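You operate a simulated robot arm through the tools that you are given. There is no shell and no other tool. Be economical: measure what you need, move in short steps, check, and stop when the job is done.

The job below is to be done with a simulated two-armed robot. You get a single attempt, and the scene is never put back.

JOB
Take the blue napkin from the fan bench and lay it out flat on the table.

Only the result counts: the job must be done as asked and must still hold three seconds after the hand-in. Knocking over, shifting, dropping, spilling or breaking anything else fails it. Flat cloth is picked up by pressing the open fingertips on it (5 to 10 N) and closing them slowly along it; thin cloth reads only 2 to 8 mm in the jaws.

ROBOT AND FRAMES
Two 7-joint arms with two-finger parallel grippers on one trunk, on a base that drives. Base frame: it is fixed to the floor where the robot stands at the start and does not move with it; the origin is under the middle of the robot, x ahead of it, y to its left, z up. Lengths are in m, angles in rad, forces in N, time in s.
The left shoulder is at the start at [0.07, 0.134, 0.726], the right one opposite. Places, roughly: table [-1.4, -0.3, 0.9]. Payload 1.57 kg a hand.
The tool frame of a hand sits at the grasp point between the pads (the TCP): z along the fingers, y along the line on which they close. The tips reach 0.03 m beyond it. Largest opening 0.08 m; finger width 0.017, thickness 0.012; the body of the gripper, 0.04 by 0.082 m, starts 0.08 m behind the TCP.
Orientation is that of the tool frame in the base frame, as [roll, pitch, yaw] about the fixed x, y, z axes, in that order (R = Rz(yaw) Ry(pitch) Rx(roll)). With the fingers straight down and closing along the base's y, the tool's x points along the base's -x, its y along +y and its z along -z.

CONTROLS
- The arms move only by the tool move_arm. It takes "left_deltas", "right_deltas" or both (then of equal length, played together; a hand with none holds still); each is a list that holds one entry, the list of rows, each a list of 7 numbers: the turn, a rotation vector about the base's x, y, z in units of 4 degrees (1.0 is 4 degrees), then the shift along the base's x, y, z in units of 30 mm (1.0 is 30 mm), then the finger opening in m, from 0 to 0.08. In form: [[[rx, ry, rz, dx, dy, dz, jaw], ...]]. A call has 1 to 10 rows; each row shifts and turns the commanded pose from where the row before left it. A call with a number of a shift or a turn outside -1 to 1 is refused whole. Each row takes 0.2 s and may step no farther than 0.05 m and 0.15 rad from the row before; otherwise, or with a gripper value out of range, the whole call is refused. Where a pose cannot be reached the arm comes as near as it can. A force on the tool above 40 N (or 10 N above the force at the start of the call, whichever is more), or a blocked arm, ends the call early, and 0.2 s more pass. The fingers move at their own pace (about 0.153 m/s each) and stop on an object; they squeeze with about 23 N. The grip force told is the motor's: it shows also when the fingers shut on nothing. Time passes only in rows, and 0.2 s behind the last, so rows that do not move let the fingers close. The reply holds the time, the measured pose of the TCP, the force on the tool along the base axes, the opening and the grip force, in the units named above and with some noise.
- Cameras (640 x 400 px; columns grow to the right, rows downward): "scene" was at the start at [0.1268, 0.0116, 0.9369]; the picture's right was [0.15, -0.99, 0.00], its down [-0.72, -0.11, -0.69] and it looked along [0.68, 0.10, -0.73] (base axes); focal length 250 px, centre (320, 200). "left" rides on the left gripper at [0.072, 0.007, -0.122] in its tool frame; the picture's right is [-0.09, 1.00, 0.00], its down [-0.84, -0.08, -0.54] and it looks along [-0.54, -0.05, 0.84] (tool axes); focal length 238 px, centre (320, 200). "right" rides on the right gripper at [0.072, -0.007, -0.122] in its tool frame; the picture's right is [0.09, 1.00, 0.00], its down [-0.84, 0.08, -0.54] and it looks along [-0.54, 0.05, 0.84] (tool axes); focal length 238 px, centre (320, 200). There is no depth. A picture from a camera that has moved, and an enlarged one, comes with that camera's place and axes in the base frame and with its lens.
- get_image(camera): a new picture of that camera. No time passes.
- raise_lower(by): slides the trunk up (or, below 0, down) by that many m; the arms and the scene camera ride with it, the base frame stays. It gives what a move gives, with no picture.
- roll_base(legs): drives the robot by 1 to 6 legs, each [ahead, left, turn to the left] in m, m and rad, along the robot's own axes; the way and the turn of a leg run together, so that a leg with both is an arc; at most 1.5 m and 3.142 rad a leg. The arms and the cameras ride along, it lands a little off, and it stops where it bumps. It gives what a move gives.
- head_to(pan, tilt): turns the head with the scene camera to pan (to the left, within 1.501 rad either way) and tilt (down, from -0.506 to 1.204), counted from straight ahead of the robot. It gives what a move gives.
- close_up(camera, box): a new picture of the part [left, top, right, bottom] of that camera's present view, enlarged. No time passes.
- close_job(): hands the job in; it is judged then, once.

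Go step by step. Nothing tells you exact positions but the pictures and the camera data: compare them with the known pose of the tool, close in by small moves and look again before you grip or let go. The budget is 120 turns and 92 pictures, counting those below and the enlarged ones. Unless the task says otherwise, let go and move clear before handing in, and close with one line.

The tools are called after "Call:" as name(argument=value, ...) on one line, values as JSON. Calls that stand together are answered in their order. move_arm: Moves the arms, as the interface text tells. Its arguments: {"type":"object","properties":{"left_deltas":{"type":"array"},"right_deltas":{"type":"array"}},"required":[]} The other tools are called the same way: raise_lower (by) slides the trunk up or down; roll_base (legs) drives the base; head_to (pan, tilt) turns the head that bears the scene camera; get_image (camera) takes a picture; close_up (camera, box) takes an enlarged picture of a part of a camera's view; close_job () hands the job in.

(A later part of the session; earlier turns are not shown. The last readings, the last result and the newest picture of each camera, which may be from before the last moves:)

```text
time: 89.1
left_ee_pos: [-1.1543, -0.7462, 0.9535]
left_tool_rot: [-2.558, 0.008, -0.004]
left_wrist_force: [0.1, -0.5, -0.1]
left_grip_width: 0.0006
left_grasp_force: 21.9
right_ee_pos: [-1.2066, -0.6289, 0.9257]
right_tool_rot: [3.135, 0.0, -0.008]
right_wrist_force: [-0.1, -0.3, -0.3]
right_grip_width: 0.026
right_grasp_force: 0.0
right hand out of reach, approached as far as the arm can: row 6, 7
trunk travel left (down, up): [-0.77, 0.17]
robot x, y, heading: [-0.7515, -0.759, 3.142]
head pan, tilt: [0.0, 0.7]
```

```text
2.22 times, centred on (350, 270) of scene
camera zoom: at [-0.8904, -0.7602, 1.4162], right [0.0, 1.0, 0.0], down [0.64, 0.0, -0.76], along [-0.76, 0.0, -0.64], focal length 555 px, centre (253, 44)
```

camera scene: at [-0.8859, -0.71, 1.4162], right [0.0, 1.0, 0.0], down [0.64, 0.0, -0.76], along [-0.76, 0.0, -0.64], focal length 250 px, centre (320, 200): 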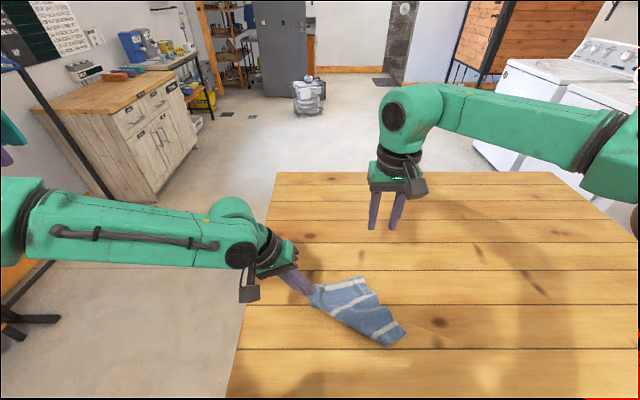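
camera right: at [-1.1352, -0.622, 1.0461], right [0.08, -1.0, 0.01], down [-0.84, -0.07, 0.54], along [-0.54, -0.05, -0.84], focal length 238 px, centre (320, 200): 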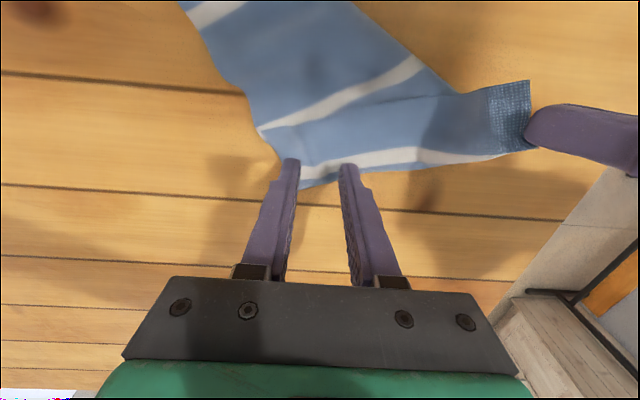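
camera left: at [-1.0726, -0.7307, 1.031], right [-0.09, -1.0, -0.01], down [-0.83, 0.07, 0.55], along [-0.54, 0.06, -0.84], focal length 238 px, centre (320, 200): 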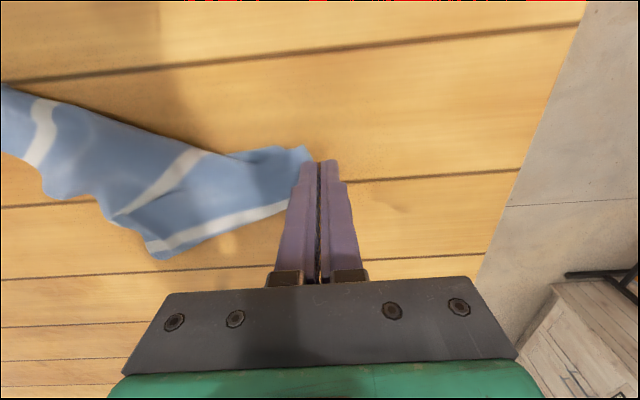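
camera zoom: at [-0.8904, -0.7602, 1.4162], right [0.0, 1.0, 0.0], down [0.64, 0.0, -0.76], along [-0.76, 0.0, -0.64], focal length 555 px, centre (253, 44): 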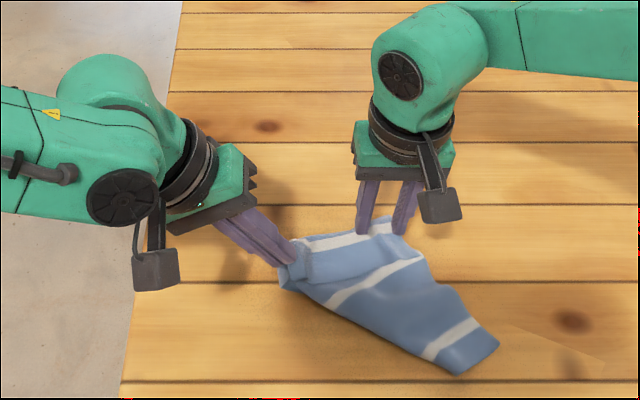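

The fingers are over the corner, on cloth. The right arm is just short in reach going down, so I'll shift the base 1.5 cm left and compensate.

Call:
roll_base(legs=[[0, 0.018, 0]])

Call:
move_arm(right_deltas=[[[0, 0, 0, -0.1, 0.55, -0.4, 0.026], [0, 0, 0, 0, 0, -0.4, 0.026], [0, 0, 0, 0, 0, 0, 0.026]]], left_deltas=[[[0, 0, 0, 0, 0.5, 0, 0], [0, 0, 0, 0, 0, 0, 0], [0, 0, 0, 0, 0, 0, 0]]])

Call:
get_image(camera="right")

```text
time: 89.9
left_ee_pos: [-1.1545, -0.7596, 0.9538]
left_tool_rot: [-2.562, 0.007, -0.005]
left_wrist_force: [-0.6, 0.8, 0.9]
left_grip_width: 0.0006
left_grasp_force: 22.8
right_ee_pos: [-1.2075, -0.6433, 0.9249]
right_tool_rot: [3.131, -0.001, -0.009]
right_wrist_force: [0.8, 0.2, 0.2]
right_grip_width: 0.0262
right_grasp_force: 0.0
trunk travel left (down, up): [-0.77, 0.17]
robot x, y, heading: [-0.7521, -0.7776, 3.141]
head pan, tilt: [0.0, 0.7]
```

```text
time: 90.7
left_ee_pos: [-1.1567, -0.7479, 0.955]
left_tool_rot: [-2.557, 0.008, -0.006]
left_wrist_force: [0.3, -0.3, 0.5]
left_grip_width: 0.0006
left_grasp_force: 22.8
right_ee_pos: [-1.2051, -0.6271, 0.9027]
right_tool_rot: [3.136, 0.004, -0.008]
right_wrist_force: [-0.6, 0.2, -0.4]
right_grip_width: 0.0262
right_grasp_force: 0.0
trunk travel left (down, up): [-0.77, 0.17]
robot x, y, heading: [-0.7502, -0.779, 3.14]
head pan, tilt: [0.0, 0.7]
```

```text
42 pictures are left
camera right: at [-1.1352, -0.6223, 1.0239], right [0.08, -1.0, 0.01], down [-0.84, -0.07, 0.54], along [-0.54, -0.05, -0.84], focal length 238 px, centre (320, 200)
```

right: 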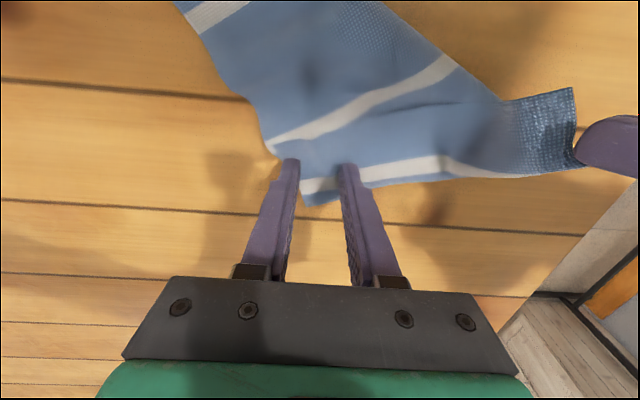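

Call:
move_arm(right_deltas=[[[0, 0, 0, 0, -0.25, -0.15, 0.026], [0, 0, 0, 0, 0, -0.13, 0.026], [0, 0, 0, 0, 0, 0, 0.026]]])

```text
time: 91.5
left_ee_pos: [-1.1549, -0.7464, 0.9553]
left_tool_rot: [-2.557, 0.009, -0.004]
left_wrist_force: [-0.5, 0.4, 0.1]
left_grip_width: 0.0005
left_grasp_force: 22.3
right_ee_pos: [-1.2013, -0.6298, 0.8989]
right_tool_rot: [3.135, 0.001, -0.009]
right_wrist_force: [-1.1, 0.8, -0.8]
right_grip_width: 0.0259
right_grasp_force: 0.1
right hand out of reach, approached as far as the arm can: row 1
trunk travel left (down, up): [-0.77, 0.17]
robot x, y, heading: [-0.7496, -0.7751, 3.139]
head pan, tilt: [0.0, 0.7]
```

Call:
roll_base(legs=[[0, 0.018, 0]])

Call:
move_arm(right_deltas=[[[0, 0, 0, -0.1, 0.45, 0, 0.026], [0, 0, 0, 0, 0, -0.1, 0.026], [0, 0, 0, 0, 0, 0, 0.026]]], left_deltas=[[[0.5, 0, 0, 0, 0.5, 0, 0], [0, 0, 0, 0, 0, 0, 0], [0, 0, 0, 0, 0, 0, 0]]])

Call:
get_image(camera="right")

```text
time: 92.2
left_ee_pos: [-1.1551, -0.7625, 0.9544]
left_tool_rot: [-2.562, 0.008, -0.005]
left_wrist_force: [0.2, 0.2, 0.1]
left_grip_width: 0.0007
left_grasp_force: 22.8
right_ee_pos: [-1.2012, -0.646, 0.8989]
right_tool_rot: [3.132, 0.0, -0.011]
right_wrist_force: [-0.4, 1.3, 0.1]
right_grip_width: 0.026
right_grasp_force: 0.1
trunk travel left (down, up): [-0.77, 0.17]
robot x, y, heading: [-0.7499, -0.794, 3.135]
head pan, tilt: [0.0, 0.7]
```

```text
time: 93.0
left_ee_pos: [-1.1524, -0.7576, 0.9574]
left_tool_rot: [-2.521, 0.014, -0.006]
left_wrist_force: [1.2, -0.4, 0.0]
left_grip_width: 0.0007
left_grasp_force: 22.9
left hand out of reach, approached as far as the arm can: row 1
right_ee_pos: [-1.2036, -0.6339, 0.8951]
right_tool_rot: [3.137, 0.0, -0.01]
right_wrist_force: [-0.6, 0.0, -0.3]
right_grip_width: 0.0262
right_grasp_force: 0.0
trunk travel left (down, up): [-0.77, 0.17]
robot x, y, heading: [-0.748, -0.7957, 3.14]
head pan, tilt: [0.0, 0.7]
```

```text
41 pictures are left
camera right: at [-1.1332, -0.6286, 1.0168], right [0.08, -1.0, 0.01], down [-0.84, -0.07, 0.54], along [-0.54, -0.05, -0.84], focal length 238 px, centre (320, 200)
```

right: 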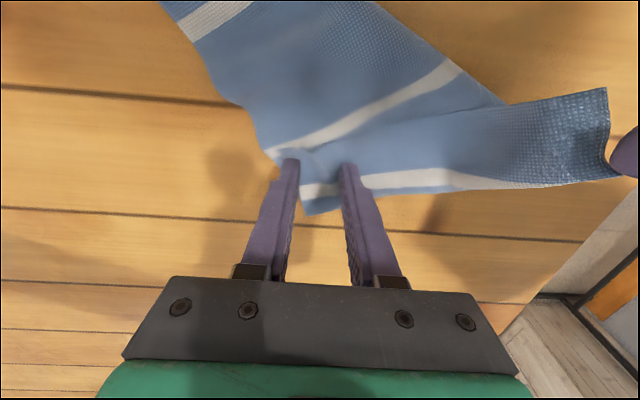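

Both right fingers are over the corner. Down to contact in small steps.

Call:
move_arm(right_deltas=[[[0, 0, 0, 0, 0, -0.06, 0.026], [0, 0, 0, 0, 0, 0, 0.026]]])

Call:
move_arm(right_deltas=[[[0, 0, 0, 0, 0, -0.05, 0.026], [0, 0, 0, 0, 0, 0, 0.026]]])

```text
time: 93.6
left_ee_pos: [-1.1515, -0.7557, 0.9593]
left_tool_rot: [-2.52, 0.01, -0.005]
left_wrist_force: [0.1, 0.1, -0.2]
left_grip_width: 0.0006
left_grasp_force: 23.0
right_ee_pos: [-1.2042, -0.6345, 0.8952]
right_tool_rot: [3.135, 0.0, -0.011]
right_wrist_force: [-0.3, -0.1, -0.4]
right_grip_width: 0.0258
right_grasp_force: 0.0
trunk travel left (down, up): [-0.77, 0.17]
robot x, y, heading: [-0.7534, -0.7935, 3.141]
head pan, tilt: [0.0, 0.7]
```

```text
time: 94.2
left_ee_pos: [-1.1521, -0.7552, 0.9581]
left_tool_rot: [-2.523, 0.011, -0.006]
left_wrist_force: [-0.1, -0.3, 0.4]
left_grip_width: 0.0008
left_grasp_force: 22.8
right_ee_pos: [-1.204, -0.6342, 0.8923]
right_tool_rot: [3.136, 0.0, -0.012]
right_wrist_force: [0.4, 0.3, 0.2]
right_grip_width: 0.0264
right_grasp_force: 0.0
trunk travel left (down, up): [-0.77, 0.17]
robot x, y, heading: [-0.751, -0.7968, 3.137]
head pan, tilt: [0.0, 0.7]
```

Call:
move_arm(right_deltas=[[[0, 0, 0, 0, 0, -0.05, 0.026], [0, 0, 0, 0, 0, 0, 0.026]]])

Call:
move_arm(right_deltas=[[[0, 0, 0, 0, 0, -0.03, 0.026], [0, 0, 0, 0, 0, 0, 0.026]]])

```text
time: 94.8
left_ee_pos: [-1.1502, -0.7561, 0.9586]
left_tool_rot: [-2.52, 0.011, -0.006]
left_wrist_force: [-0.6, -0.8, 0.2]
left_grip_width: 0.0008
left_grasp_force: 22.8
right_ee_pos: [-1.2043, -0.6347, 0.8915]
right_tool_rot: [3.133, 0.001, -0.01]
right_wrist_force: [0.1, 0.1, 8.6]
right_grip_width: 0.0261
right_grasp_force: 0.0
trunk travel left (down, up): [-0.77, 0.17]
robot x, y, heading: [-0.7524, -0.7914, 3.138]
head pan, tilt: [0.0, 0.7]
```

```text
time: 95.4
left_ee_pos: [-1.1501, -0.7565, 0.9597]
left_tool_rot: [-2.523, 0.012, -0.006]
left_wrist_force: [0.4, -0.3, 0.1]
left_grip_width: 0.0006
left_grasp_force: 22.9
right_ee_pos: [-1.2042, -0.6353, 0.8911]
right_tool_rot: [3.136, 0.003, -0.011]
right_wrist_force: [-1.6, 1.0, 14.6]
right_grip_width: 0.0266
right_grasp_force: 0.5
trunk travel left (down, up): [-0.77, 0.17]
robot x, y, heading: [-0.7534, -0.7971, 3.14]
head pan, tilt: [0.0, 0.7]
```

Contact at z ≈ 0.891 (surface ≈ 0.861). I'll ease off slightly to about 9 N and close slowly.

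Call:
move_arm(right_deltas=[[[0, 0, 0, 0, 0, 0.02, 0.026], [0, 0, 0, 0, 0, 0, 0.022], [0, 0, 0, 0, 0, 0, 0.019], [0, 0, 0, 0, 0, 0, 0.016], [0, 0, 0, 0, 0, 0, 0.013], [0, 0, 0, 0, 0, 0, 0.01], [0, 0, 0, 0, 0, 0, 0.007], [0, 0, 0, 0, 0, 0, 0.003], [0, 0, 0, 0, 0, 0, 0.0], [0, 0, 0, 0, 0, 0, 0.0]]])

Call:
get_image(camera="right")

```text
time: 97.6
left_ee_pos: [-1.1496, -0.7568, 0.9591]
left_tool_rot: [-2.521, 0.012, -0.007]
left_wrist_force: [1.2, -0.6, -0.5]
left_grip_width: 0.0007
left_grasp_force: 23.0
right_ee_pos: [-1.2043, -0.6342, 0.8923]
right_tool_rot: [3.135, 0.001, -0.009]
right_wrist_force: [-0.7, 1.8, 12.2]
right_grip_width: 0.002
right_grasp_force: 23.0
trunk travel left (down, up): [-0.77, 0.17]
robot x, y, heading: [-0.75, -0.7985, 3.142]
head pan, tilt: [0.0, 0.7]
```

```text
40 pictures are left
camera right: at [-1.1324, -0.6281, 1.0128], right [0.08, -1.0, 0.01], down [-0.84, -0.07, 0.54], along [-0.54, -0.05, -0.84], focal length 238 px, centre (320, 200)
```

right: 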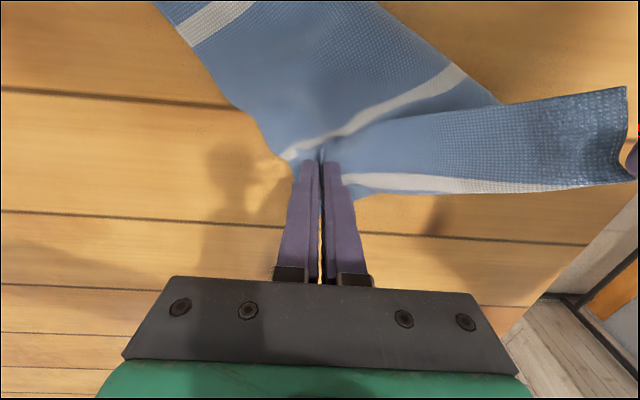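

The right jaw holds 2 mm of cloth. I'll raise the right hand level with the left and lift both with the trunk to let the napkin open.

Call:
move_arm(right_deltas=[[[0, 0, 0, 0, 0, 0.7, 0], [0, 0, 0, 0, 0, 0.7, 0], [0, 0, 0, 0, 0, 0.7, 0], [0, 0, 0, 0, 0, 0, 0]]])

Call:
raise_lower(by=0.16)

Call:
close_up(camera="scene", box=[220, 180, 460, 380])

Call:
get_image(camera="right")

```text
time: 98.6
left_ee_pos: [-1.1534, -0.7563, 0.9591]
left_tool_rot: [-2.521, 0.011, -0.004]
left_wrist_force: [-0.1, 0.6, 0.0]
left_grip_width: 0.0007
left_grasp_force: 22.9
right_ee_pos: [-1.2041, -0.6331, 0.9539]
right_tool_rot: [3.135, 0.001, -0.01]
right_wrist_force: [-0.9, 0.3, 0.3]
right_grip_width: 0.002
right_grasp_force: 22.5
trunk travel left (down, up): [-0.77, 0.17]
robot x, y, heading: [-0.7502, -0.7986, 3.139]
head pan, tilt: [0.0, 0.7]
```

```text
time: 100.5
left_ee_pos: [-1.1517, -0.7561, 1.1177]
left_tool_rot: [-2.524, 0.011, -0.005]
left_wrist_force: [0.2, -0.2, -0.5]
left_grip_width: 0.0005
left_grasp_force: 23.1
right_ee_pos: [-1.2041, -0.6338, 1.1147]
right_tool_rot: [3.132, 0.001, -0.011]
right_wrist_force: [0.0, -0.2, 0.0]
right_grip_width: 0.0021
right_grasp_force: 22.8
trunk travel left (down, up): [-0.93, 0.01]
robot x, y, heading: [-0.7531, -0.8003, 3.144]
head pan, tilt: [0.0, 0.7]
```

```text
2.00 times, centred on (340, 280) of scene
camera zoom: at [-0.8902, -0.7958, 1.5762], right [0.0, 1.0, 0.0], down [0.64, 0.0, -0.76], along [-0.76, 0.0, -0.64], focal length 500 px, centre (280, 40)
```

zoom: 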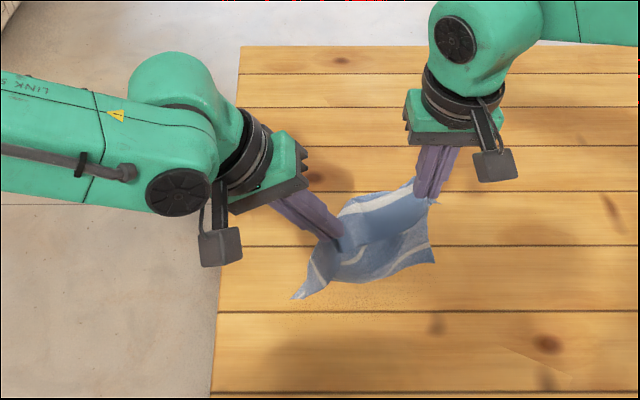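

```text
38 pictures are left
camera right: at [-1.1334, -0.6266, 1.2353], right [0.08, -1.0, 0.01], down [-0.84, -0.07, 0.54], along [-0.54, -0.05, -0.84], focal length 238 px, centre (320, 200)
```

right: 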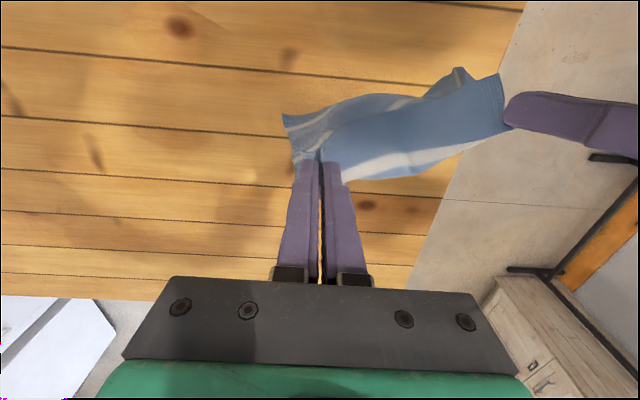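

The napkin now hangs open between both hands. I'll level the edge by bringing the right hand back, raise both a little, then back off so the free edge can land just inside the table's near edge and I can lay it forward.

Call:
move_arm(left_deltas=[[[0, 0, 0, 0, 0, 0.6, 0], [0, 0, 0, 0, 0, 0.6, 0], [0, 0, 0, 0, 0, 0.4, 0], [0, 0, 0, 0, 0, 0, 0]]], right_deltas=[[[0, 0, 0, 0.6, 0.1, 0.6, 0], [0, 0, 0, 0.6, 0.1, 0.6, 0], [0, 0, 0, 0.5, 0.1, 0.4, 0], [0, 0, 0, 0, 0, 0, 0]]])

Call:
roll_base(legs=[[-0.12, -0.12, 0]])

Call:
get_image(camera="scene")

Call:
get_image(camera="right")

```text
time: 101.5
left_ee_pos: [-1.1535, -0.7568, 1.1666]
left_tool_rot: [-2.522, 0.01, -0.006]
left_wrist_force: [0.2, -0.4, 0.3]
left_grip_width: 0.001
left_grasp_force: 22.4
right_ee_pos: [-1.1539, -0.6241, 1.1632]
right_tool_rot: [3.135, 0.0, -0.012]
right_wrist_force: [-0.2, 0.6, -0.7]
right_grip_width: 0.0017
right_grasp_force: 23.5
trunk travel left (down, up): [-0.93, 0.01]
robot x, y, heading: [-0.7513, -0.7968, 3.139]
head pan, tilt: [0.0, 0.7]
```

```text
time: 102.9
left_ee_pos: [-1.0343, -0.6373, 1.1655]
left_tool_rot: [-2.52, 0.005, -0.004]
left_wrist_force: [0.5, -0.5, 0.2]
left_grip_width: 0.0008
left_grasp_force: 23.0
right_ee_pos: [-1.035, -0.5062, 1.1615]
right_tool_rot: [3.138, -0.003, -0.013]
right_wrist_force: [0.3, -0.3, 0.5]
right_grip_width: 0.0017
right_grasp_force: 22.9
trunk travel left (down, up): [-0.93, 0.01]
robot x, y, heading: [-0.6314, -0.6748, 3.138]
head pan, tilt: [0.0, 0.7]
```

```text
37 pictures are left
camera scene: at [-0.7725, -0.6787, 1.5759], right [0.0, 1.0, 0.0], down [0.65, 0.0, -0.76], along [-0.76, 0.0, -0.65], focal length 250 px, centre (320, 200)
```

scene: 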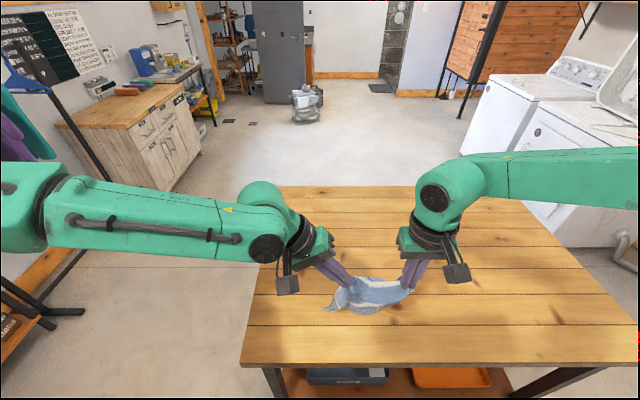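

```text
36 pictures are left
camera right: at [-0.9637, -0.5004, 1.2828], right [0.08, -1.0, 0.0], down [-0.84, -0.07, 0.54], along [-0.54, -0.05, -0.84], focal length 238 px, centre (320, 200)
```

right: 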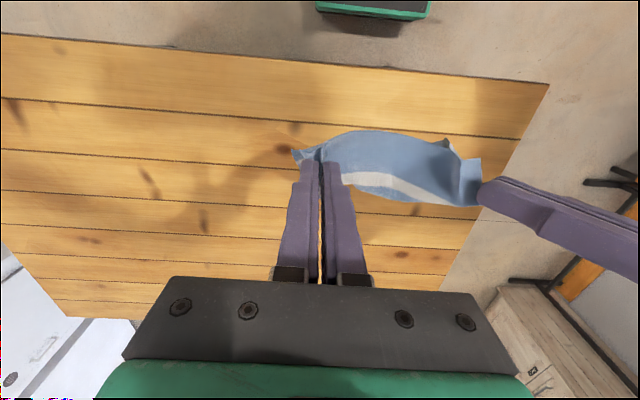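

Call:
close_up(camera="scene", box=[280, 220, 460, 340])

Call:
get_image(camera="left")

```text
3.33 times, centred on (370, 280) of scene
camera zoom: at [-0.7725, -0.6787, 1.5759], right [0.0, 1.0, 0.0], down [0.65, 0.0, -0.76], along [-0.76, 0.0, -0.65], focal length 833 px, centre (153, -67)
```

zoom: 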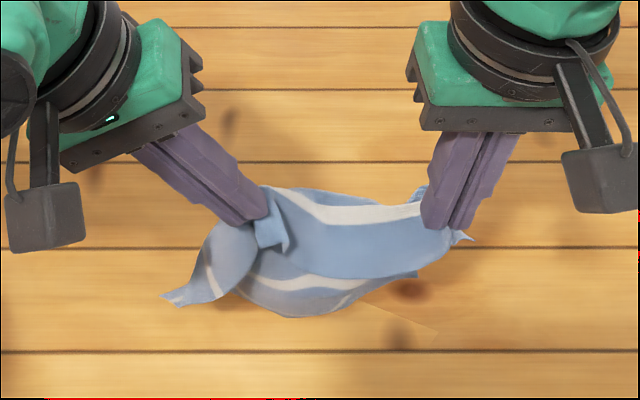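

```text
34 pictures are left
camera left: at [-0.9625, -0.7146, 1.2601], right [-0.1, -0.81, -0.58], down [-0.83, -0.25, 0.49], along [-0.54, 0.53, -0.65], focal length 238 px, centre (320, 200)
```

left: 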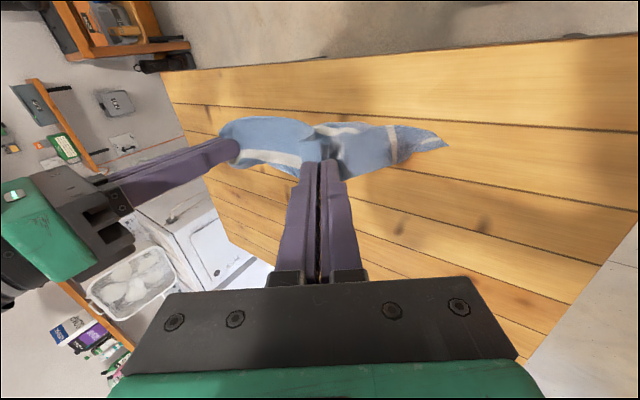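

The cloth is slack between the hands, so it folds. I'll spread the right hand outward slowly until it is just taut.

Call:
move_arm(right_deltas=[[[0, 0, 0, 0, 0.4, 0, 0], [0, 0, 0, 0, 0.4, 0, 0], [0, 0, 0, 0, 0, 0, 0]]])

Call:
close_up(camera="scene", box=[280, 220, 460, 340])

```text
time: 103.7
left_ee_pos: [-1.0301, -0.6356, 1.1663]
left_tool_rot: [-2.522, 0.011, -0.004]
left_wrist_force: [0.5, -0.2, 0.0]
left_grip_width: 0.0008
left_grasp_force: 22.8
right_ee_pos: [-1.032, -0.4791, 1.1624]
right_tool_rot: [3.135, 0.0, -0.011]
right_wrist_force: [0.4, -0.1, -0.6]
right_grip_width: 0.0018
right_grasp_force: 22.8
trunk travel left (down, up): [-0.93, 0.01]
robot x, y, heading: [-0.6317, -0.6779, 3.133]
head pan, tilt: [0.0, 0.7]
```

```text
3.33 times, centred on (370, 280) of scene
camera zoom: at [-0.7689, -0.6754, 1.5763], right [0.0, 1.0, 0.0], down [0.64, 0.0, -0.76], along [-0.76, 0.0, -0.64], focal length 833 px, centre (153, -67)
```

zoom: 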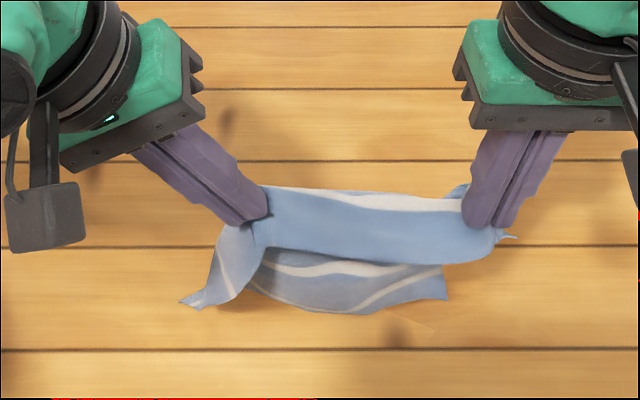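

Now it is clear: the hem flap hangs on my side and the body hangs behind it. So I should land the free edge far away and pull toward me. I'll drive in again and extend the hands forward.

Call:
roll_base(legs=[[0.13, 0, 0]])

Call:
move_arm(left_deltas=[[[0, 0, 0, 0, -0.8, 0, 0], [0, 0, 0, -0.4, -0.6, 0, 0], [0, 0, 0, -0.6, -0.4, 0, 0], [0, 0, 0, -0.7, 0, 0, 0], [0, 0, 0, -0.7, 0, 0, 0], [0, 0, 0, -0.6, 0, 0, 0], [0, 0, 0, 0, 0, 0, 0]]], right_deltas=[[[0, 0, 0, 0, -0.8, 0, 0], [0, 0, 0, -0.4, -0.6, 0, 0], [0, 0, 0, -0.6, -0.4, 0, 0], [0, 0, 0, -0.7, 0, 0, 0], [0, 0, 0, -0.7, 0, 0, 0], [0, 0, 0, -0.6, 0, 0, 0], [0, 0, 0, 0, 0, 0, 0]]])

Call:
get_image(camera="scene")

```text
time: 105.0
left_ee_pos: [-1.1559, -0.6329, 1.1671]
left_tool_rot: [-2.521, 0.013, -0.009]
left_wrist_force: [0.3, -0.2, 0.1]
left_grip_width: 0.0007
left_grasp_force: 23.3
right_ee_pos: [-1.1573, -0.4769, 1.1633]
right_tool_rot: [3.135, 0.004, -0.014]
right_wrist_force: [-0.1, -1.4, -0.3]
right_grip_width: 0.002
right_grasp_force: 23.1
trunk travel left (down, up): [-0.93, 0.01]
robot x, y, heading: [-0.7625, -0.6743, 3.136]
head pan, tilt: [0.0, 0.7]
```

```text
time: 106.6
left_ee_pos: [-1.2508, -0.6869, 1.1673]
left_tool_rot: [-2.524, 0.01, -0.01]
left_wrist_force: [-0.7, 0.9, 0.0]
left_grip_width: 0.0005
left_grasp_force: 23.1
right_ee_pos: [-1.2512, -0.5314, 1.1619]
right_tool_rot: [3.135, 0.0, -0.014]
right_wrist_force: [0.4, 0.5, -0.4]
right_grip_width: 0.0021
right_grasp_force: 22.7
trunk travel left (down, up): [-0.93, 0.01]
robot x, y, heading: [-0.7606, -0.6724, 3.131]
head pan, tilt: [0.0, 0.7]
```

```text
32 pictures are left
camera scene: at [-0.8979, -0.6741, 1.5763], right [0.01, 1.0, 0.0], down [0.64, 0.0, -0.76], along [-0.76, 0.0, -0.64], focal length 250 px, centre (320, 200)
```

scene: 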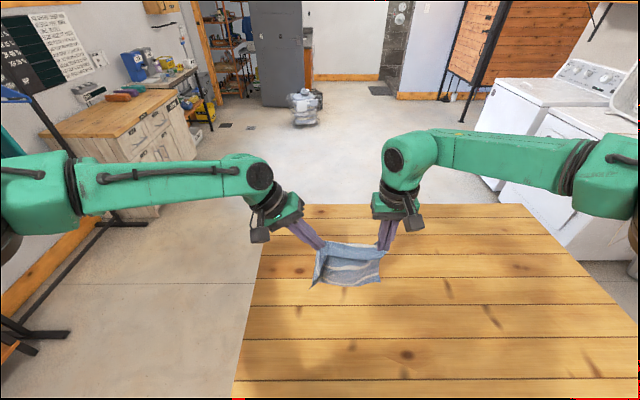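

Call:
close_up(camera="scene", box=[280, 200, 430, 300])

Call:
get_image(camera="right")

```text
4.00 times, centred on (355, 250) of scene
camera zoom: at [-0.8979, -0.6741, 1.5763], right [0.01, 1.0, 0.0], down [0.64, 0.0, -0.76], along [-0.76, 0.0, -0.64], focal length 999 px, centre (180, 0)
```

zoom: 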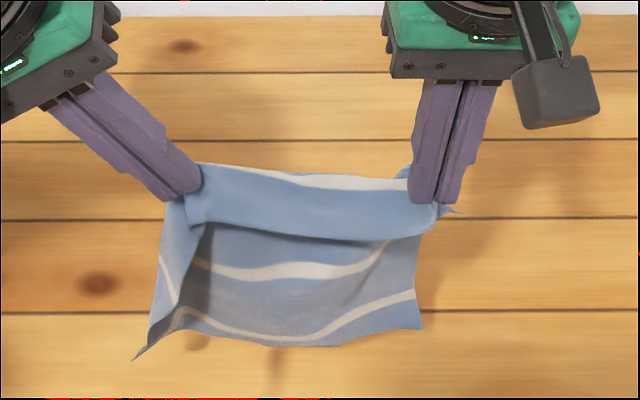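

```text
30 pictures are left
camera right: at [-1.1808, -0.5254, 1.2829], right [0.08, -1.0, 0.01], down [-0.84, -0.06, 0.54], along [-0.54, -0.05, -0.84], focal length 238 px, centre (320, 200)
```

right: 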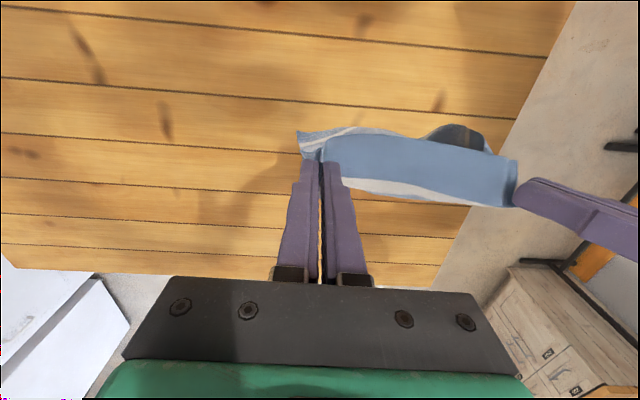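

The napkin hangs nicely. I'll lower the trunk 10 cm so the free edge is about to touch, then check.

Call:
raise_lower(by=-0.1)

Call:
close_up(camera="scene", box=[280, 190, 430, 290])

```text
time: 108.0
left_ee_pos: [-1.2509, -0.6872, 1.0665]
left_tool_rot: [-2.524, 0.011, -0.008]
left_wrist_force: [0.4, -0.3, -1.0]
left_grip_width: 0.0007
left_grasp_force: 23.2
right_ee_pos: [-1.251, -0.5316, 1.0623]
right_tool_rot: [3.134, -0.001, -0.014]
right_wrist_force: [0.1, 0.1, 0.4]
right_grip_width: 0.0019
right_grasp_force: 23.0
trunk travel left (down, up): [-0.83, 0.11]
robot x, y, heading: [-0.7622, -0.6772, 3.141]
head pan, tilt: [0.0, 0.7]
```

```text
4.00 times, centred on (355, 240) of scene
camera zoom: at [-0.8977, -0.6743, 1.4763], right [0.01, 1.0, 0.0], down [0.64, 0.0, -0.76], along [-0.76, 0.0, -0.64], focal length 999 px, centre (180, 40)
```

zoom: 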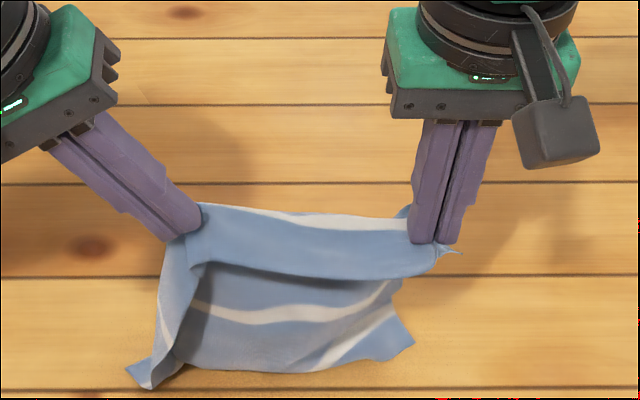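

The free edge is touching at x ≈ −1.27. Now I'll pull toward the robot while descending.

Call:
move_arm(left_deltas=[[[0, 0, 0, 0.8, 0, -0.4, 0], [0, 0, 0, 0.8, 0, -0.5, 0], [0, 0, 0, 0.8, 0, -0.6, 0], [0, 0, 0, 0.8, 0, -0.7, 0], [0, 0, 0, 0, 0, 0, 0]]], right_deltas=[[[0, 0, 0, 0.8, 0, -0.4, 0], [0, 0, 0, 0.8, 0, -0.5, 0], [0, 0, 0, 0.8, 0, -0.6, 0], [0, 0, 0, 0.8, 0, -0.7, 0], [0, 0, 0, 0, 0, 0, 0]]])

Call:
close_up(camera="scene", box=[260, 190, 440, 310])

```text
time: 109.2
left_ee_pos: [-1.1542, -0.6852, 1.0003]
left_tool_rot: [-2.522, 0.012, -0.01]
left_wrist_force: [0.0, -0.4, 0.5]
left_grip_width: 0.0007
left_grasp_force: 22.6
right_ee_pos: [-1.1542, -0.5307, 0.9966]
right_tool_rot: [3.134, -0.001, -0.014]
right_wrist_force: [-0.8, -0.1, -0.2]
right_grip_width: 0.002
right_grasp_force: 22.7
trunk travel left (down, up): [-0.83, 0.11]
robot x, y, heading: [-0.7598, -0.6768, 3.136]
head pan, tilt: [0.0, 0.7]
```

```text
3.33 times, centred on (350, 250) of scene
camera zoom: at [-0.8981, -0.6743, 1.4762], right [0.01, 1.0, 0.0], down [0.64, 0.0, -0.76], along [-0.76, 0.0, -0.64], focal length 833 px, centre (220, 33)
```

zoom: 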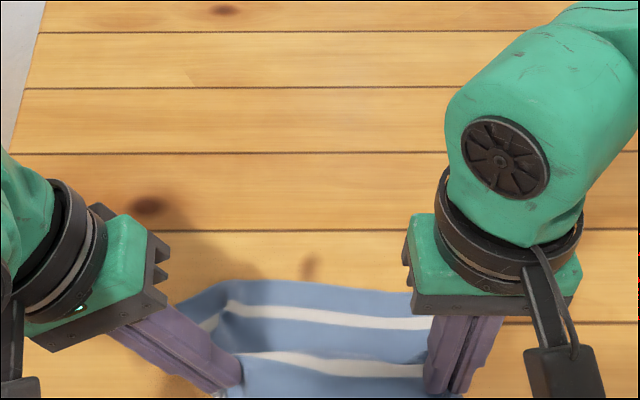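

It is laying flat. I'll continue down and toward me.

Call:
move_arm(left_deltas=[[[0, 0, 0, 0.7, 0, -0.5, 0], [0, 0, 0, 0.6, 0, -0.6, 0], [0, 0, 0, 0.4, 0, -0.7, 0], [0, 0, 0, 0.2, 0, -0.7, 0], [0, 0, 0, 0.1, 0, -0.5, 0], [0, 0, 0, 0, 0, 0, 0]]], right_deltas=[[[0, 0, 0, 0.7, 0, -0.5, 0], [0, 0, 0, 0.6, 0, -0.6, 0], [0, 0, 0, 0.4, 0, -0.7, 0], [0, 0, 0, 0.2, 0, -0.7, 0], [0, 0, 0, 0.1, 0, -0.5, 0], [0, 0, 0, 0, 0, 0, 0]]])

Call:
close_up(camera="scene", box=[240, 220, 450, 360])

Call:
get_image(camera="right")

Call:
get_image(camera="left")

```text
time: 110.5
left_ee_pos: [-1.102, -0.687, 0.9362]
left_tool_rot: [-2.523, 0.009, -0.008]
left_wrist_force: [0.2, 0.7, -0.4]
left_grip_width: 0.0007
left_grasp_force: 23.0
left hand out of reach, approached as far as the arm can: row 4, 5
right_ee_pos: [-1.0954, -0.531, 0.9047]
right_tool_rot: [3.135, -0.001, -0.014]
right_wrist_force: [0.6, -0.7, 0.8]
right_grip_width: 0.0017
right_grasp_force: 23.2
trunk travel left (down, up): [-0.83, 0.11]
robot x, y, heading: [-0.7615, -0.6746, 3.135]
head pan, tilt: [0.0, 0.7]
```

```text
2.86 times, centred on (345, 290) of scene
camera zoom: at [-0.8979, -0.6752, 1.4763], right [0.01, 1.0, 0.0], down [0.64, 0.0, -0.76], along [-0.76, 0.01, -0.64], focal length 714 px, centre (249, -57)
```

zoom: 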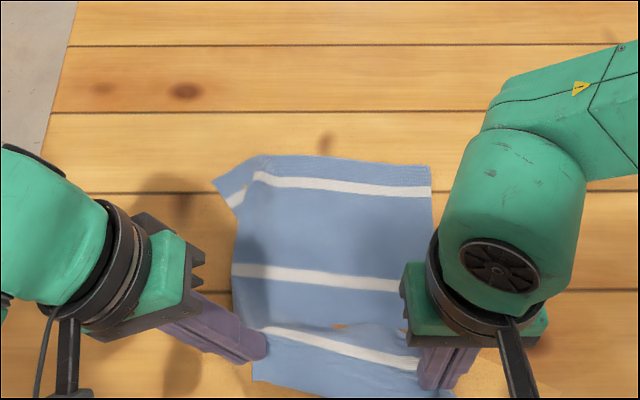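

```text
26 pictures are left
camera right: at [-1.0244, -0.5263, 1.026], right [0.08, -1.0, 0.01], down [-0.84, -0.06, 0.54], along [-0.54, -0.05, -0.84], focal length 238 px, centre (320, 200)
```

right: 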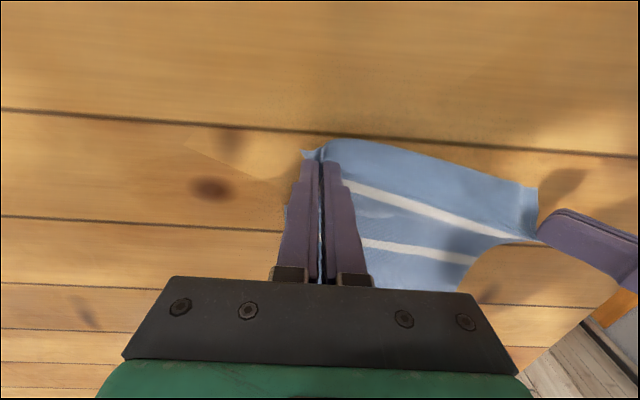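

```text
25 pictures are left
camera left: at [-1.0301, -0.7644, 1.0314], right [-0.1, -0.81, -0.58], down [-0.83, -0.24, 0.49], along [-0.54, 0.53, -0.65], focal length 238 px, centre (320, 200)
```

left: 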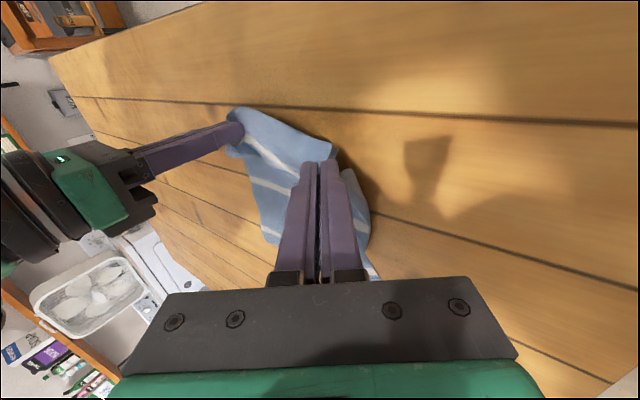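

Almost flat. The left hand is a bit high due to reach, so I'll trade trunk height against the right arm to bring it down.

Call:
move_arm(right_deltas=[[[0, 0, 0, 0, 0, 0.5, 0], [0, 0, 0, 0, 0, 0.4, 0]]], left_deltas=[[[0, 0, 0, 0, 0, 0.3, 0], [0, 0, 0, 0, 0, 0.2, 0]]])

Call:
raise_lower(by=-0.03)

```text
time: 111.2
left_ee_pos: [-1.1003, -0.6869, 0.9517]
left_tool_rot: [-2.522, 0.011, -0.01]
left_wrist_force: [0.5, -0.2, 0.3]
left_grip_width: 0.0006
left_grasp_force: 23.3
right_ee_pos: [-1.0955, -0.5317, 0.9327]
right_tool_rot: [3.135, 0.0, -0.013]
right_wrist_force: [0.5, -0.5, -0.2]
right_grip_width: 0.0016
right_grasp_force: 23.3
trunk travel left (down, up): [-0.83, 0.11]
robot x, y, heading: [-0.7613, -0.6737, 3.136]
head pan, tilt: [0.0, 0.7]
```

```text
time: 111.9
left_ee_pos: [-1.1011, -0.6866, 0.9221]
left_tool_rot: [-2.521, 0.01, -0.01]
left_wrist_force: [-0.6, 0.0, 0.8]
left_grip_width: 0.0013
left_grasp_force: 23.3
right_ee_pos: [-1.0949, -0.5311, 0.9034]
right_tool_rot: [3.133, 0.0, -0.015]
right_wrist_force: [-0.1, 0.8, -0.1]
right_grip_width: 0.0019
right_grasp_force: 23.2
trunk travel left (down, up): [-0.8, 0.14]
robot x, y, heading: [-0.7578, -0.6743, 3.138]
head pan, tilt: [0.0, 0.7]
```

Call:
move_arm(right_deltas=[[[0, 0, 0, 0, 0, 0.35, 0], [0, 0, 0, 0, 0, 0.35, 0]]])

Call:
raise_lower(by=-0.022)

Call:
move_arm(left_deltas=[[[0, 0, 0, 0.25, -0.1, 0, 0], [0, 0, 0, 0.25, -0.1, 0, 0], [0, 0, 0, 0, 0, 0, 0]]], right_deltas=[[[0, 0, 0, 0.25, 0.1, 0, 0], [0, 0, 0, 0.25, 0.1, -0.15, 0], [0, 0, 0, 0, 0, 0, 0]]])

Call:
close_up(camera="scene", box=[240, 220, 450, 360])

```text
time: 112.5
left_ee_pos: [-1.1013, -0.6879, 0.9219]
left_tool_rot: [-2.524, 0.011, -0.009]
left_wrist_force: [0.5, -0.1, -0.2]
left_grip_width: 0.0011
left_grasp_force: 23.3
right_ee_pos: [-1.0954, -0.5316, 0.9232]
right_tool_rot: [3.134, 0.001, -0.012]
right_wrist_force: [-0.4, -0.5, 0.5]
right_grip_width: 0.0016
right_grasp_force: 22.4
trunk travel left (down, up): [-0.8, 0.14]
robot x, y, heading: [-0.7598, -0.6711, 3.143]
head pan, tilt: [0.0, 0.7]
```

```text
time: 113.2
left_ee_pos: [-1.1013, -0.688, 0.8999]
left_tool_rot: [-2.522, 0.011, -0.008]
left_wrist_force: [-0.5, -0.2, 0.2]
left_grip_width: 0.0009
left_grasp_force: 23.1
right_ee_pos: [-1.095, -0.5317, 0.9006]
right_tool_rot: [3.134, -0.001, -0.015]
right_wrist_force: [-1.1, -0.9, -0.3]
right_grip_width: 0.0022
right_grasp_force: 23.3
trunk travel left (down, up): [-0.778, 0.162]
robot x, y, heading: [-0.7646, -0.6721, 3.139]
head pan, tilt: [0.0, 0.7]
```

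```text
time: 114.0
left_ee_pos: [-1.0854, -0.6936, 0.8999]
left_tool_rot: [-2.522, 0.009, -0.009]
left_wrist_force: [0.4, 2.9, -0.7]
left_grip_width: 0.0009
left_grasp_force: 22.7
right_ee_pos: [-1.0811, -0.5244, 0.8954]
right_tool_rot: [3.135, 0.0, -0.014]
right_wrist_force: [0.2, -3.5, 0.0]
right_grip_width: 0.0019
right_grasp_force: 22.8
trunk travel left (down, up): [-0.778, 0.162]
robot x, y, heading: [-0.7611, -0.6783, 3.139]
head pan, tilt: [0.0, 0.7]
```

```text
2.86 times, centred on (345, 290) of scene
camera zoom: at [-0.8982, -0.6741, 1.4242], right [0.01, 1.0, 0.0], down [0.64, 0.0, -0.76], along [-0.76, 0.0, -0.64], focal length 714 px, centre (249, -57)
```

zoom: 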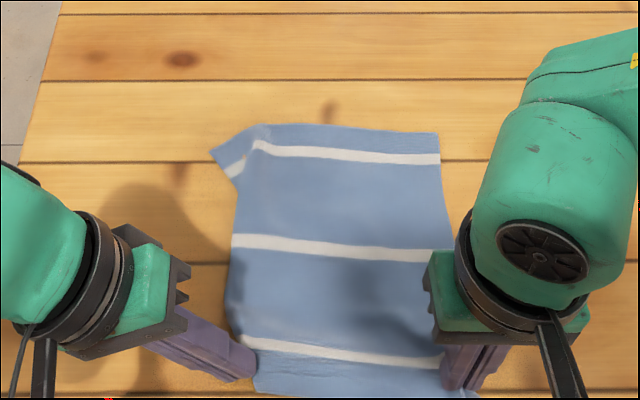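

Taut and flat. I'll release both slowly and rise, the left along its own tilt.

Call:
move_arm(left_deltas=[[[0, 0, 0, 0, 0, -0.1, 0.004], [0, 0, 0, 0, 0, 0, 0.01], [0, 0, 0, 0, 0, 0, 0.018], [0, 0, 0, 0, 0, 0, 0.024], [0, 0, 0, 0, -0.2, 0.3, 0.026], [0, 0, 0, 0, -0.4, 0.6, 0.026], [0, 0, 0, 0, -0.5, 0.8, 0.026], [0, 0, 0, 0, -0.5, 0.8, 0.026], [0, 0, 0, 0, -0.5, 0.8, 0.026]]], right_deltas=[[[0, 0, 0, 0, 0, 0, 0.004], [0, 0, 0, 0, 0, 0, 0.01], [0, 0, 0, 0, 0, 0, 0.018], [0, 0, 0, 0, 0, 0, 0.024], [0, 0, 0, 0, 0, 0.3, 0.026], [0, 0, 0, 0, 0, 0.6, 0.026], [0, 0, 0, 0, 0, 0.8, 0.026], [0, 0, 0, 0, 0, 0.8, 0.026], [0, 0, 0, 0, 0, 0.8, 0.026]]])

Call:
roll_base(legs=[[-0.15, 0, 0]])

Call:
get_image(camera="scene")

Call:
close_up(camera="scene", box=[250, 190, 430, 310])

```text
time: 116.0
left_ee_pos: [-1.0835, -0.7561, 0.9956]
left_tool_rot: [-2.522, 0.012, -0.009]
left_wrist_force: [0.2, -0.1, 0.9]
left_grip_width: 0.0259
left_grasp_force: 0.0
right_ee_pos: [-1.0805, -0.5265, 0.9945]
right_tool_rot: [3.134, 0.0, -0.012]
right_wrist_force: [0.4, 0.5, -0.2]
right_grip_width: 0.0259
right_grasp_force: 0.0
trunk travel left (down, up): [-0.778, 0.162]
robot x, y, heading: [-0.7608, -0.6728, 3.134]
head pan, tilt: [0.0, 0.7]
```

```text
time: 117.3
left_ee_pos: [-0.9377, -0.7564, 0.9947]
left_tool_rot: [-2.523, 0.009, -0.005]
left_wrist_force: [0.0, -0.2, -0.1]
left_grip_width: 0.0259
left_grasp_force: 0.1
right_ee_pos: [-0.9346, -0.5273, 0.994]
right_tool_rot: [3.134, -0.002, -0.013]
right_wrist_force: [0.4, -0.2, -0.5]
right_grip_width: 0.0262
right_grasp_force: 0.1
trunk travel left (down, up): [-0.778, 0.162]
robot x, y, heading: [-0.6111, -0.6734, 3.14]
head pan, tilt: [0.0, 0.7]
```

```text
23 pictures are left
camera scene: at [-0.7517, -0.6752, 1.4239], right [0.0, 1.0, 0.0], down [0.65, 0.0, -0.76], along [-0.76, 0.0, -0.65], focal length 250 px, centre (320, 200)
```

scene: 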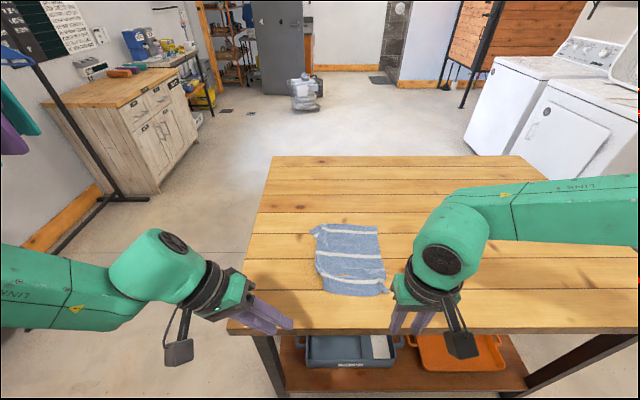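

```text
3.33 times, centred on (340, 250) of scene
camera zoom: at [-0.7517, -0.6752, 1.4239], right [0.0, 1.0, 0.0], down [0.65, 0.0, -0.76], along [-0.76, 0.0, -0.65], focal length 833 px, centre (253, 33)
```

zoom: 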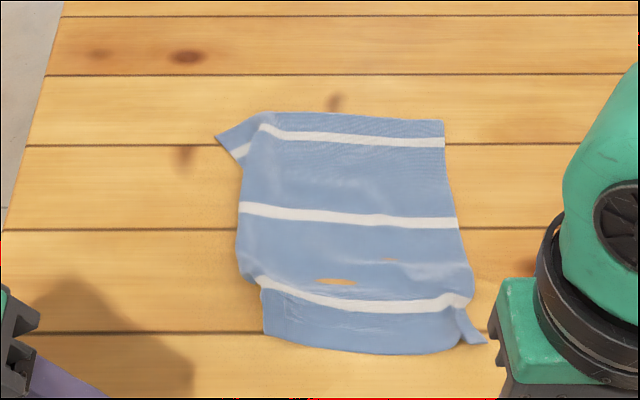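

Nearly done, but there are small pleats at three corners. Let me look closely at them.

Call:
close_up(camera="scene", box=[305, 215, 405, 300])

```text
4.71 times, centred on (355, 258) of scene
camera zoom: at [-0.7517, -0.6752, 1.4239], right [0.0, 1.0, 0.0], down [0.65, 0.0, -0.76], along [-0.76, 0.0, -0.65], focal length 1176 px, centre (155, -71)
```

zoom: 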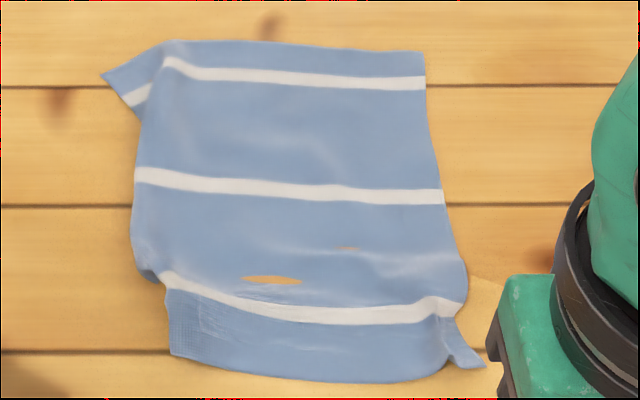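

The left side strip is tucked at corner A, and corner B (right) and D (far left) are creased. I'll press closed fingertips on the A and B flaps and drag them apart. First reposition above them.

Call:
roll_base(legs=[[0.13, -0.075, 0]])

Call:
move_arm(left_deltas=[[[0, 0, 0, -0.3, 0.1, -0.3, 0], [0, 0, 0, -0.3, 0.1, -0.5, 0], [0, 0, 0, 0, 0, -0.6, 0], [0, 0, 0, 0, 0, -0.6, 0], [0, 0, 0, 0, 0, 0, 0]]], right_deltas=[[[0, 0, 0, -0.1, -0.8, 0, 0], [0, 0, 0, -0.1, -0.8, 0, 0], [0, 0, 0, -0.1, -0.6, -0.9, 0], [0, 0, 0, 0, 0, -0.9, 0], [0, 0, 0, 0, 0, -0.5, 0]]])

Call:
get_image(camera="right")

Call:
get_image(camera="left")

```text
time: 118.7
left_ee_pos: [-1.0646, -0.6812, 0.9966]
left_tool_rot: [-2.522, 0.012, -0.007]
left_wrist_force: [-0.3, -0.6, 0.5]
left_grip_width: 0.0259
left_grasp_force: 0.1
right_ee_pos: [-1.0599, -0.4509, 0.9962]
right_tool_rot: [3.137, 0.001, -0.016]
right_wrist_force: [0.9, -0.2, -0.3]
right_grip_width: 0.0259
right_grasp_force: 0.0
trunk travel left (down, up): [-0.778, 0.162]
robot x, y, heading: [-0.7412, -0.599, 3.14]
head pan, tilt: [0.0, 0.7]
```

```text
time: 119.9
left_ee_pos: [-1.0841, -0.6723, 0.9344]
left_tool_rot: [-2.521, 0.01, -0.009]
left_wrist_force: [-0.1, 0.8, -0.1]
left_grip_width: 0.0
left_grasp_force: 21.0
right_ee_pos: [-1.0713, -0.5158, 0.9236]
right_tool_rot: [3.135, 0.002, -0.013]
right_wrist_force: [-0.2, -0.3, 0.7]
right_grip_width: 0.0
right_grasp_force: 21.0
trunk travel left (down, up): [-0.778, 0.162]
robot x, y, heading: [-0.7371, -0.6015, 3.135]
head pan, tilt: [0.0, 0.7]
```

```text
20 pictures are left
camera right: at [-1.0008, -0.5105, 1.046], right [0.08, -1.0, 0.01], down [-0.84, -0.06, 0.54], along [-0.54, -0.05, -0.84], focal length 238 px, centre (320, 200)
```

right: 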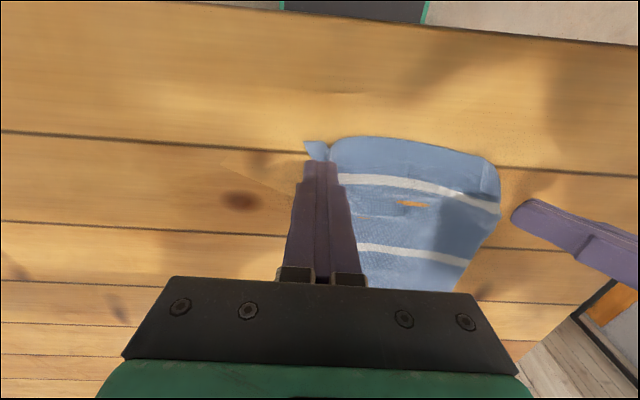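

```text
19 pictures are left
camera left: at [-1.0127, -0.7508, 1.0296], right [-0.11, -0.81, -0.58], down [-0.83, -0.24, 0.5], along [-0.54, 0.53, -0.65], focal length 238 px, centre (320, 200)
```

left: 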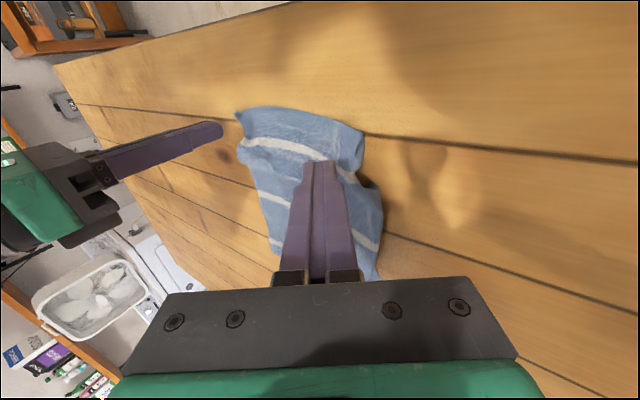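

The right tip is right over the B flap. Descending both to contact.

Call:
move_arm(left_deltas=[[[0, 0, 0, 0, 0, -0.6, 0], [0, 0, 0, 0, 0, -0.5, 0], [0, 0, 0, 0, 0, 0, 0]]], right_deltas=[[[0, 0, 0, 0, 0, -0.6, 0], [0, 0, 0, 0, 0, -0.38, 0], [0, 0, 0, 0, 0, 0, 0]]])

```text
time: 120.7
left_ee_pos: [-1.0845, -0.6741, 0.9016]
left_tool_rot: [-2.521, 0.011, -0.007]
left_wrist_force: [-0.6, 0.0, 0.6]
left_grip_width: 0.0
left_grasp_force: 21.0
right_ee_pos: [-1.0708, -0.5096, 0.9009]
right_tool_rot: [3.132, 0.001, -0.014]
right_wrist_force: [-0.3, 0.0, 0.0]
right_grip_width: 0.0
right_grasp_force: 20.8
right hand out of reach, approached as far as the arm can: row 2
trunk travel left (down, up): [-0.778, 0.162]
robot x, y, heading: [-0.7391, -0.5965, 3.129]
head pan, tilt: [0.0, 0.7]
```

Call:
move_arm(left_deltas=[[[0, 0, 0, 0, 0, -0.15, 0], [0, 0, 0, 0, 0, -0.05, 0], [0, 0, 0, 0, 0, 0, 0]]], right_deltas=[[[0, 0, 0, 0, 0.1, -0.15, 0], [0, 0, 0, 0, 0, -0.12, 0], [0, 0, 0, 0, 0, 0, 0]]])

```text
time: 121.5
left_ee_pos: [-1.0833, -0.6746, 0.8951]
left_tool_rot: [-2.522, 0.011, -0.009]
left_wrist_force: [-0.9, 0.7, -0.3]
left_grip_width: 0.0001
left_grasp_force: 21.7
right_ee_pos: [-1.0702, -0.5059, 0.8954]
right_tool_rot: [3.134, 0.002, -0.015]
right_wrist_force: [-0.1, -0.3, 0.3]
right_grip_width: 0.0004
right_grasp_force: 21.7
trunk travel left (down, up): [-0.778, 0.162]
robot x, y, heading: [-0.7395, -0.6019, 3.134]
head pan, tilt: [0.0, 0.7]
```

Call:
roll_base(legs=[[0, 0.012, 0]])

Call:
move_arm(left_deltas=[[[0, 0, 0, 0, 0.4, -0.06, 0], [0, 0, 0, 0, 0, -0.03, 0], [0, 0, 0, 0, 0, 0, 0]]], right_deltas=[[[0, 0, 0, 0, 0, -0.1, 0], [0, 0, 0, 0, 0, -0.04, 0], [0, 0, 0, 0, 0, 0, 0]]])

```text
time: 122.3
left_ee_pos: [-1.0826, -0.6825, 0.8966]
left_tool_rot: [-2.525, 0.011, -0.008]
left_wrist_force: [0.3, -0.7, -0.2]
left_grip_width: 0.0
left_grasp_force: 21.5
right_ee_pos: [-1.0718, -0.5136, 0.8943]
right_tool_rot: [3.131, 0.0, -0.014]
right_wrist_force: [-0.4, 0.7, -0.2]
right_grip_width: 0.0
right_grasp_force: 21.1
trunk travel left (down, up): [-0.778, 0.162]
robot x, y, heading: [-0.7368, -0.6126, 3.135]
head pan, tilt: [0.0, 0.7]
```

```text
time: 123.1
left_ee_pos: [-1.085, -0.6742, 0.8933]
left_tool_rot: [-2.522, 0.009, -0.01]
left_wrist_force: [-0.6, -0.3, 0.2]
left_grip_width: 0.0002
left_grasp_force: 21.3
right_ee_pos: [-1.0705, -0.5151, 0.8911]
right_tool_rot: [3.133, 0.002, -0.015]
right_wrist_force: [-0.4, -0.2, 0.9]
right_grip_width: 0.0001
right_grasp_force: 21.2
trunk travel left (down, up): [-0.778, 0.162]
robot x, y, heading: [-0.7405, -0.6068, 3.132]
head pan, tilt: [0.0, 0.7]
```

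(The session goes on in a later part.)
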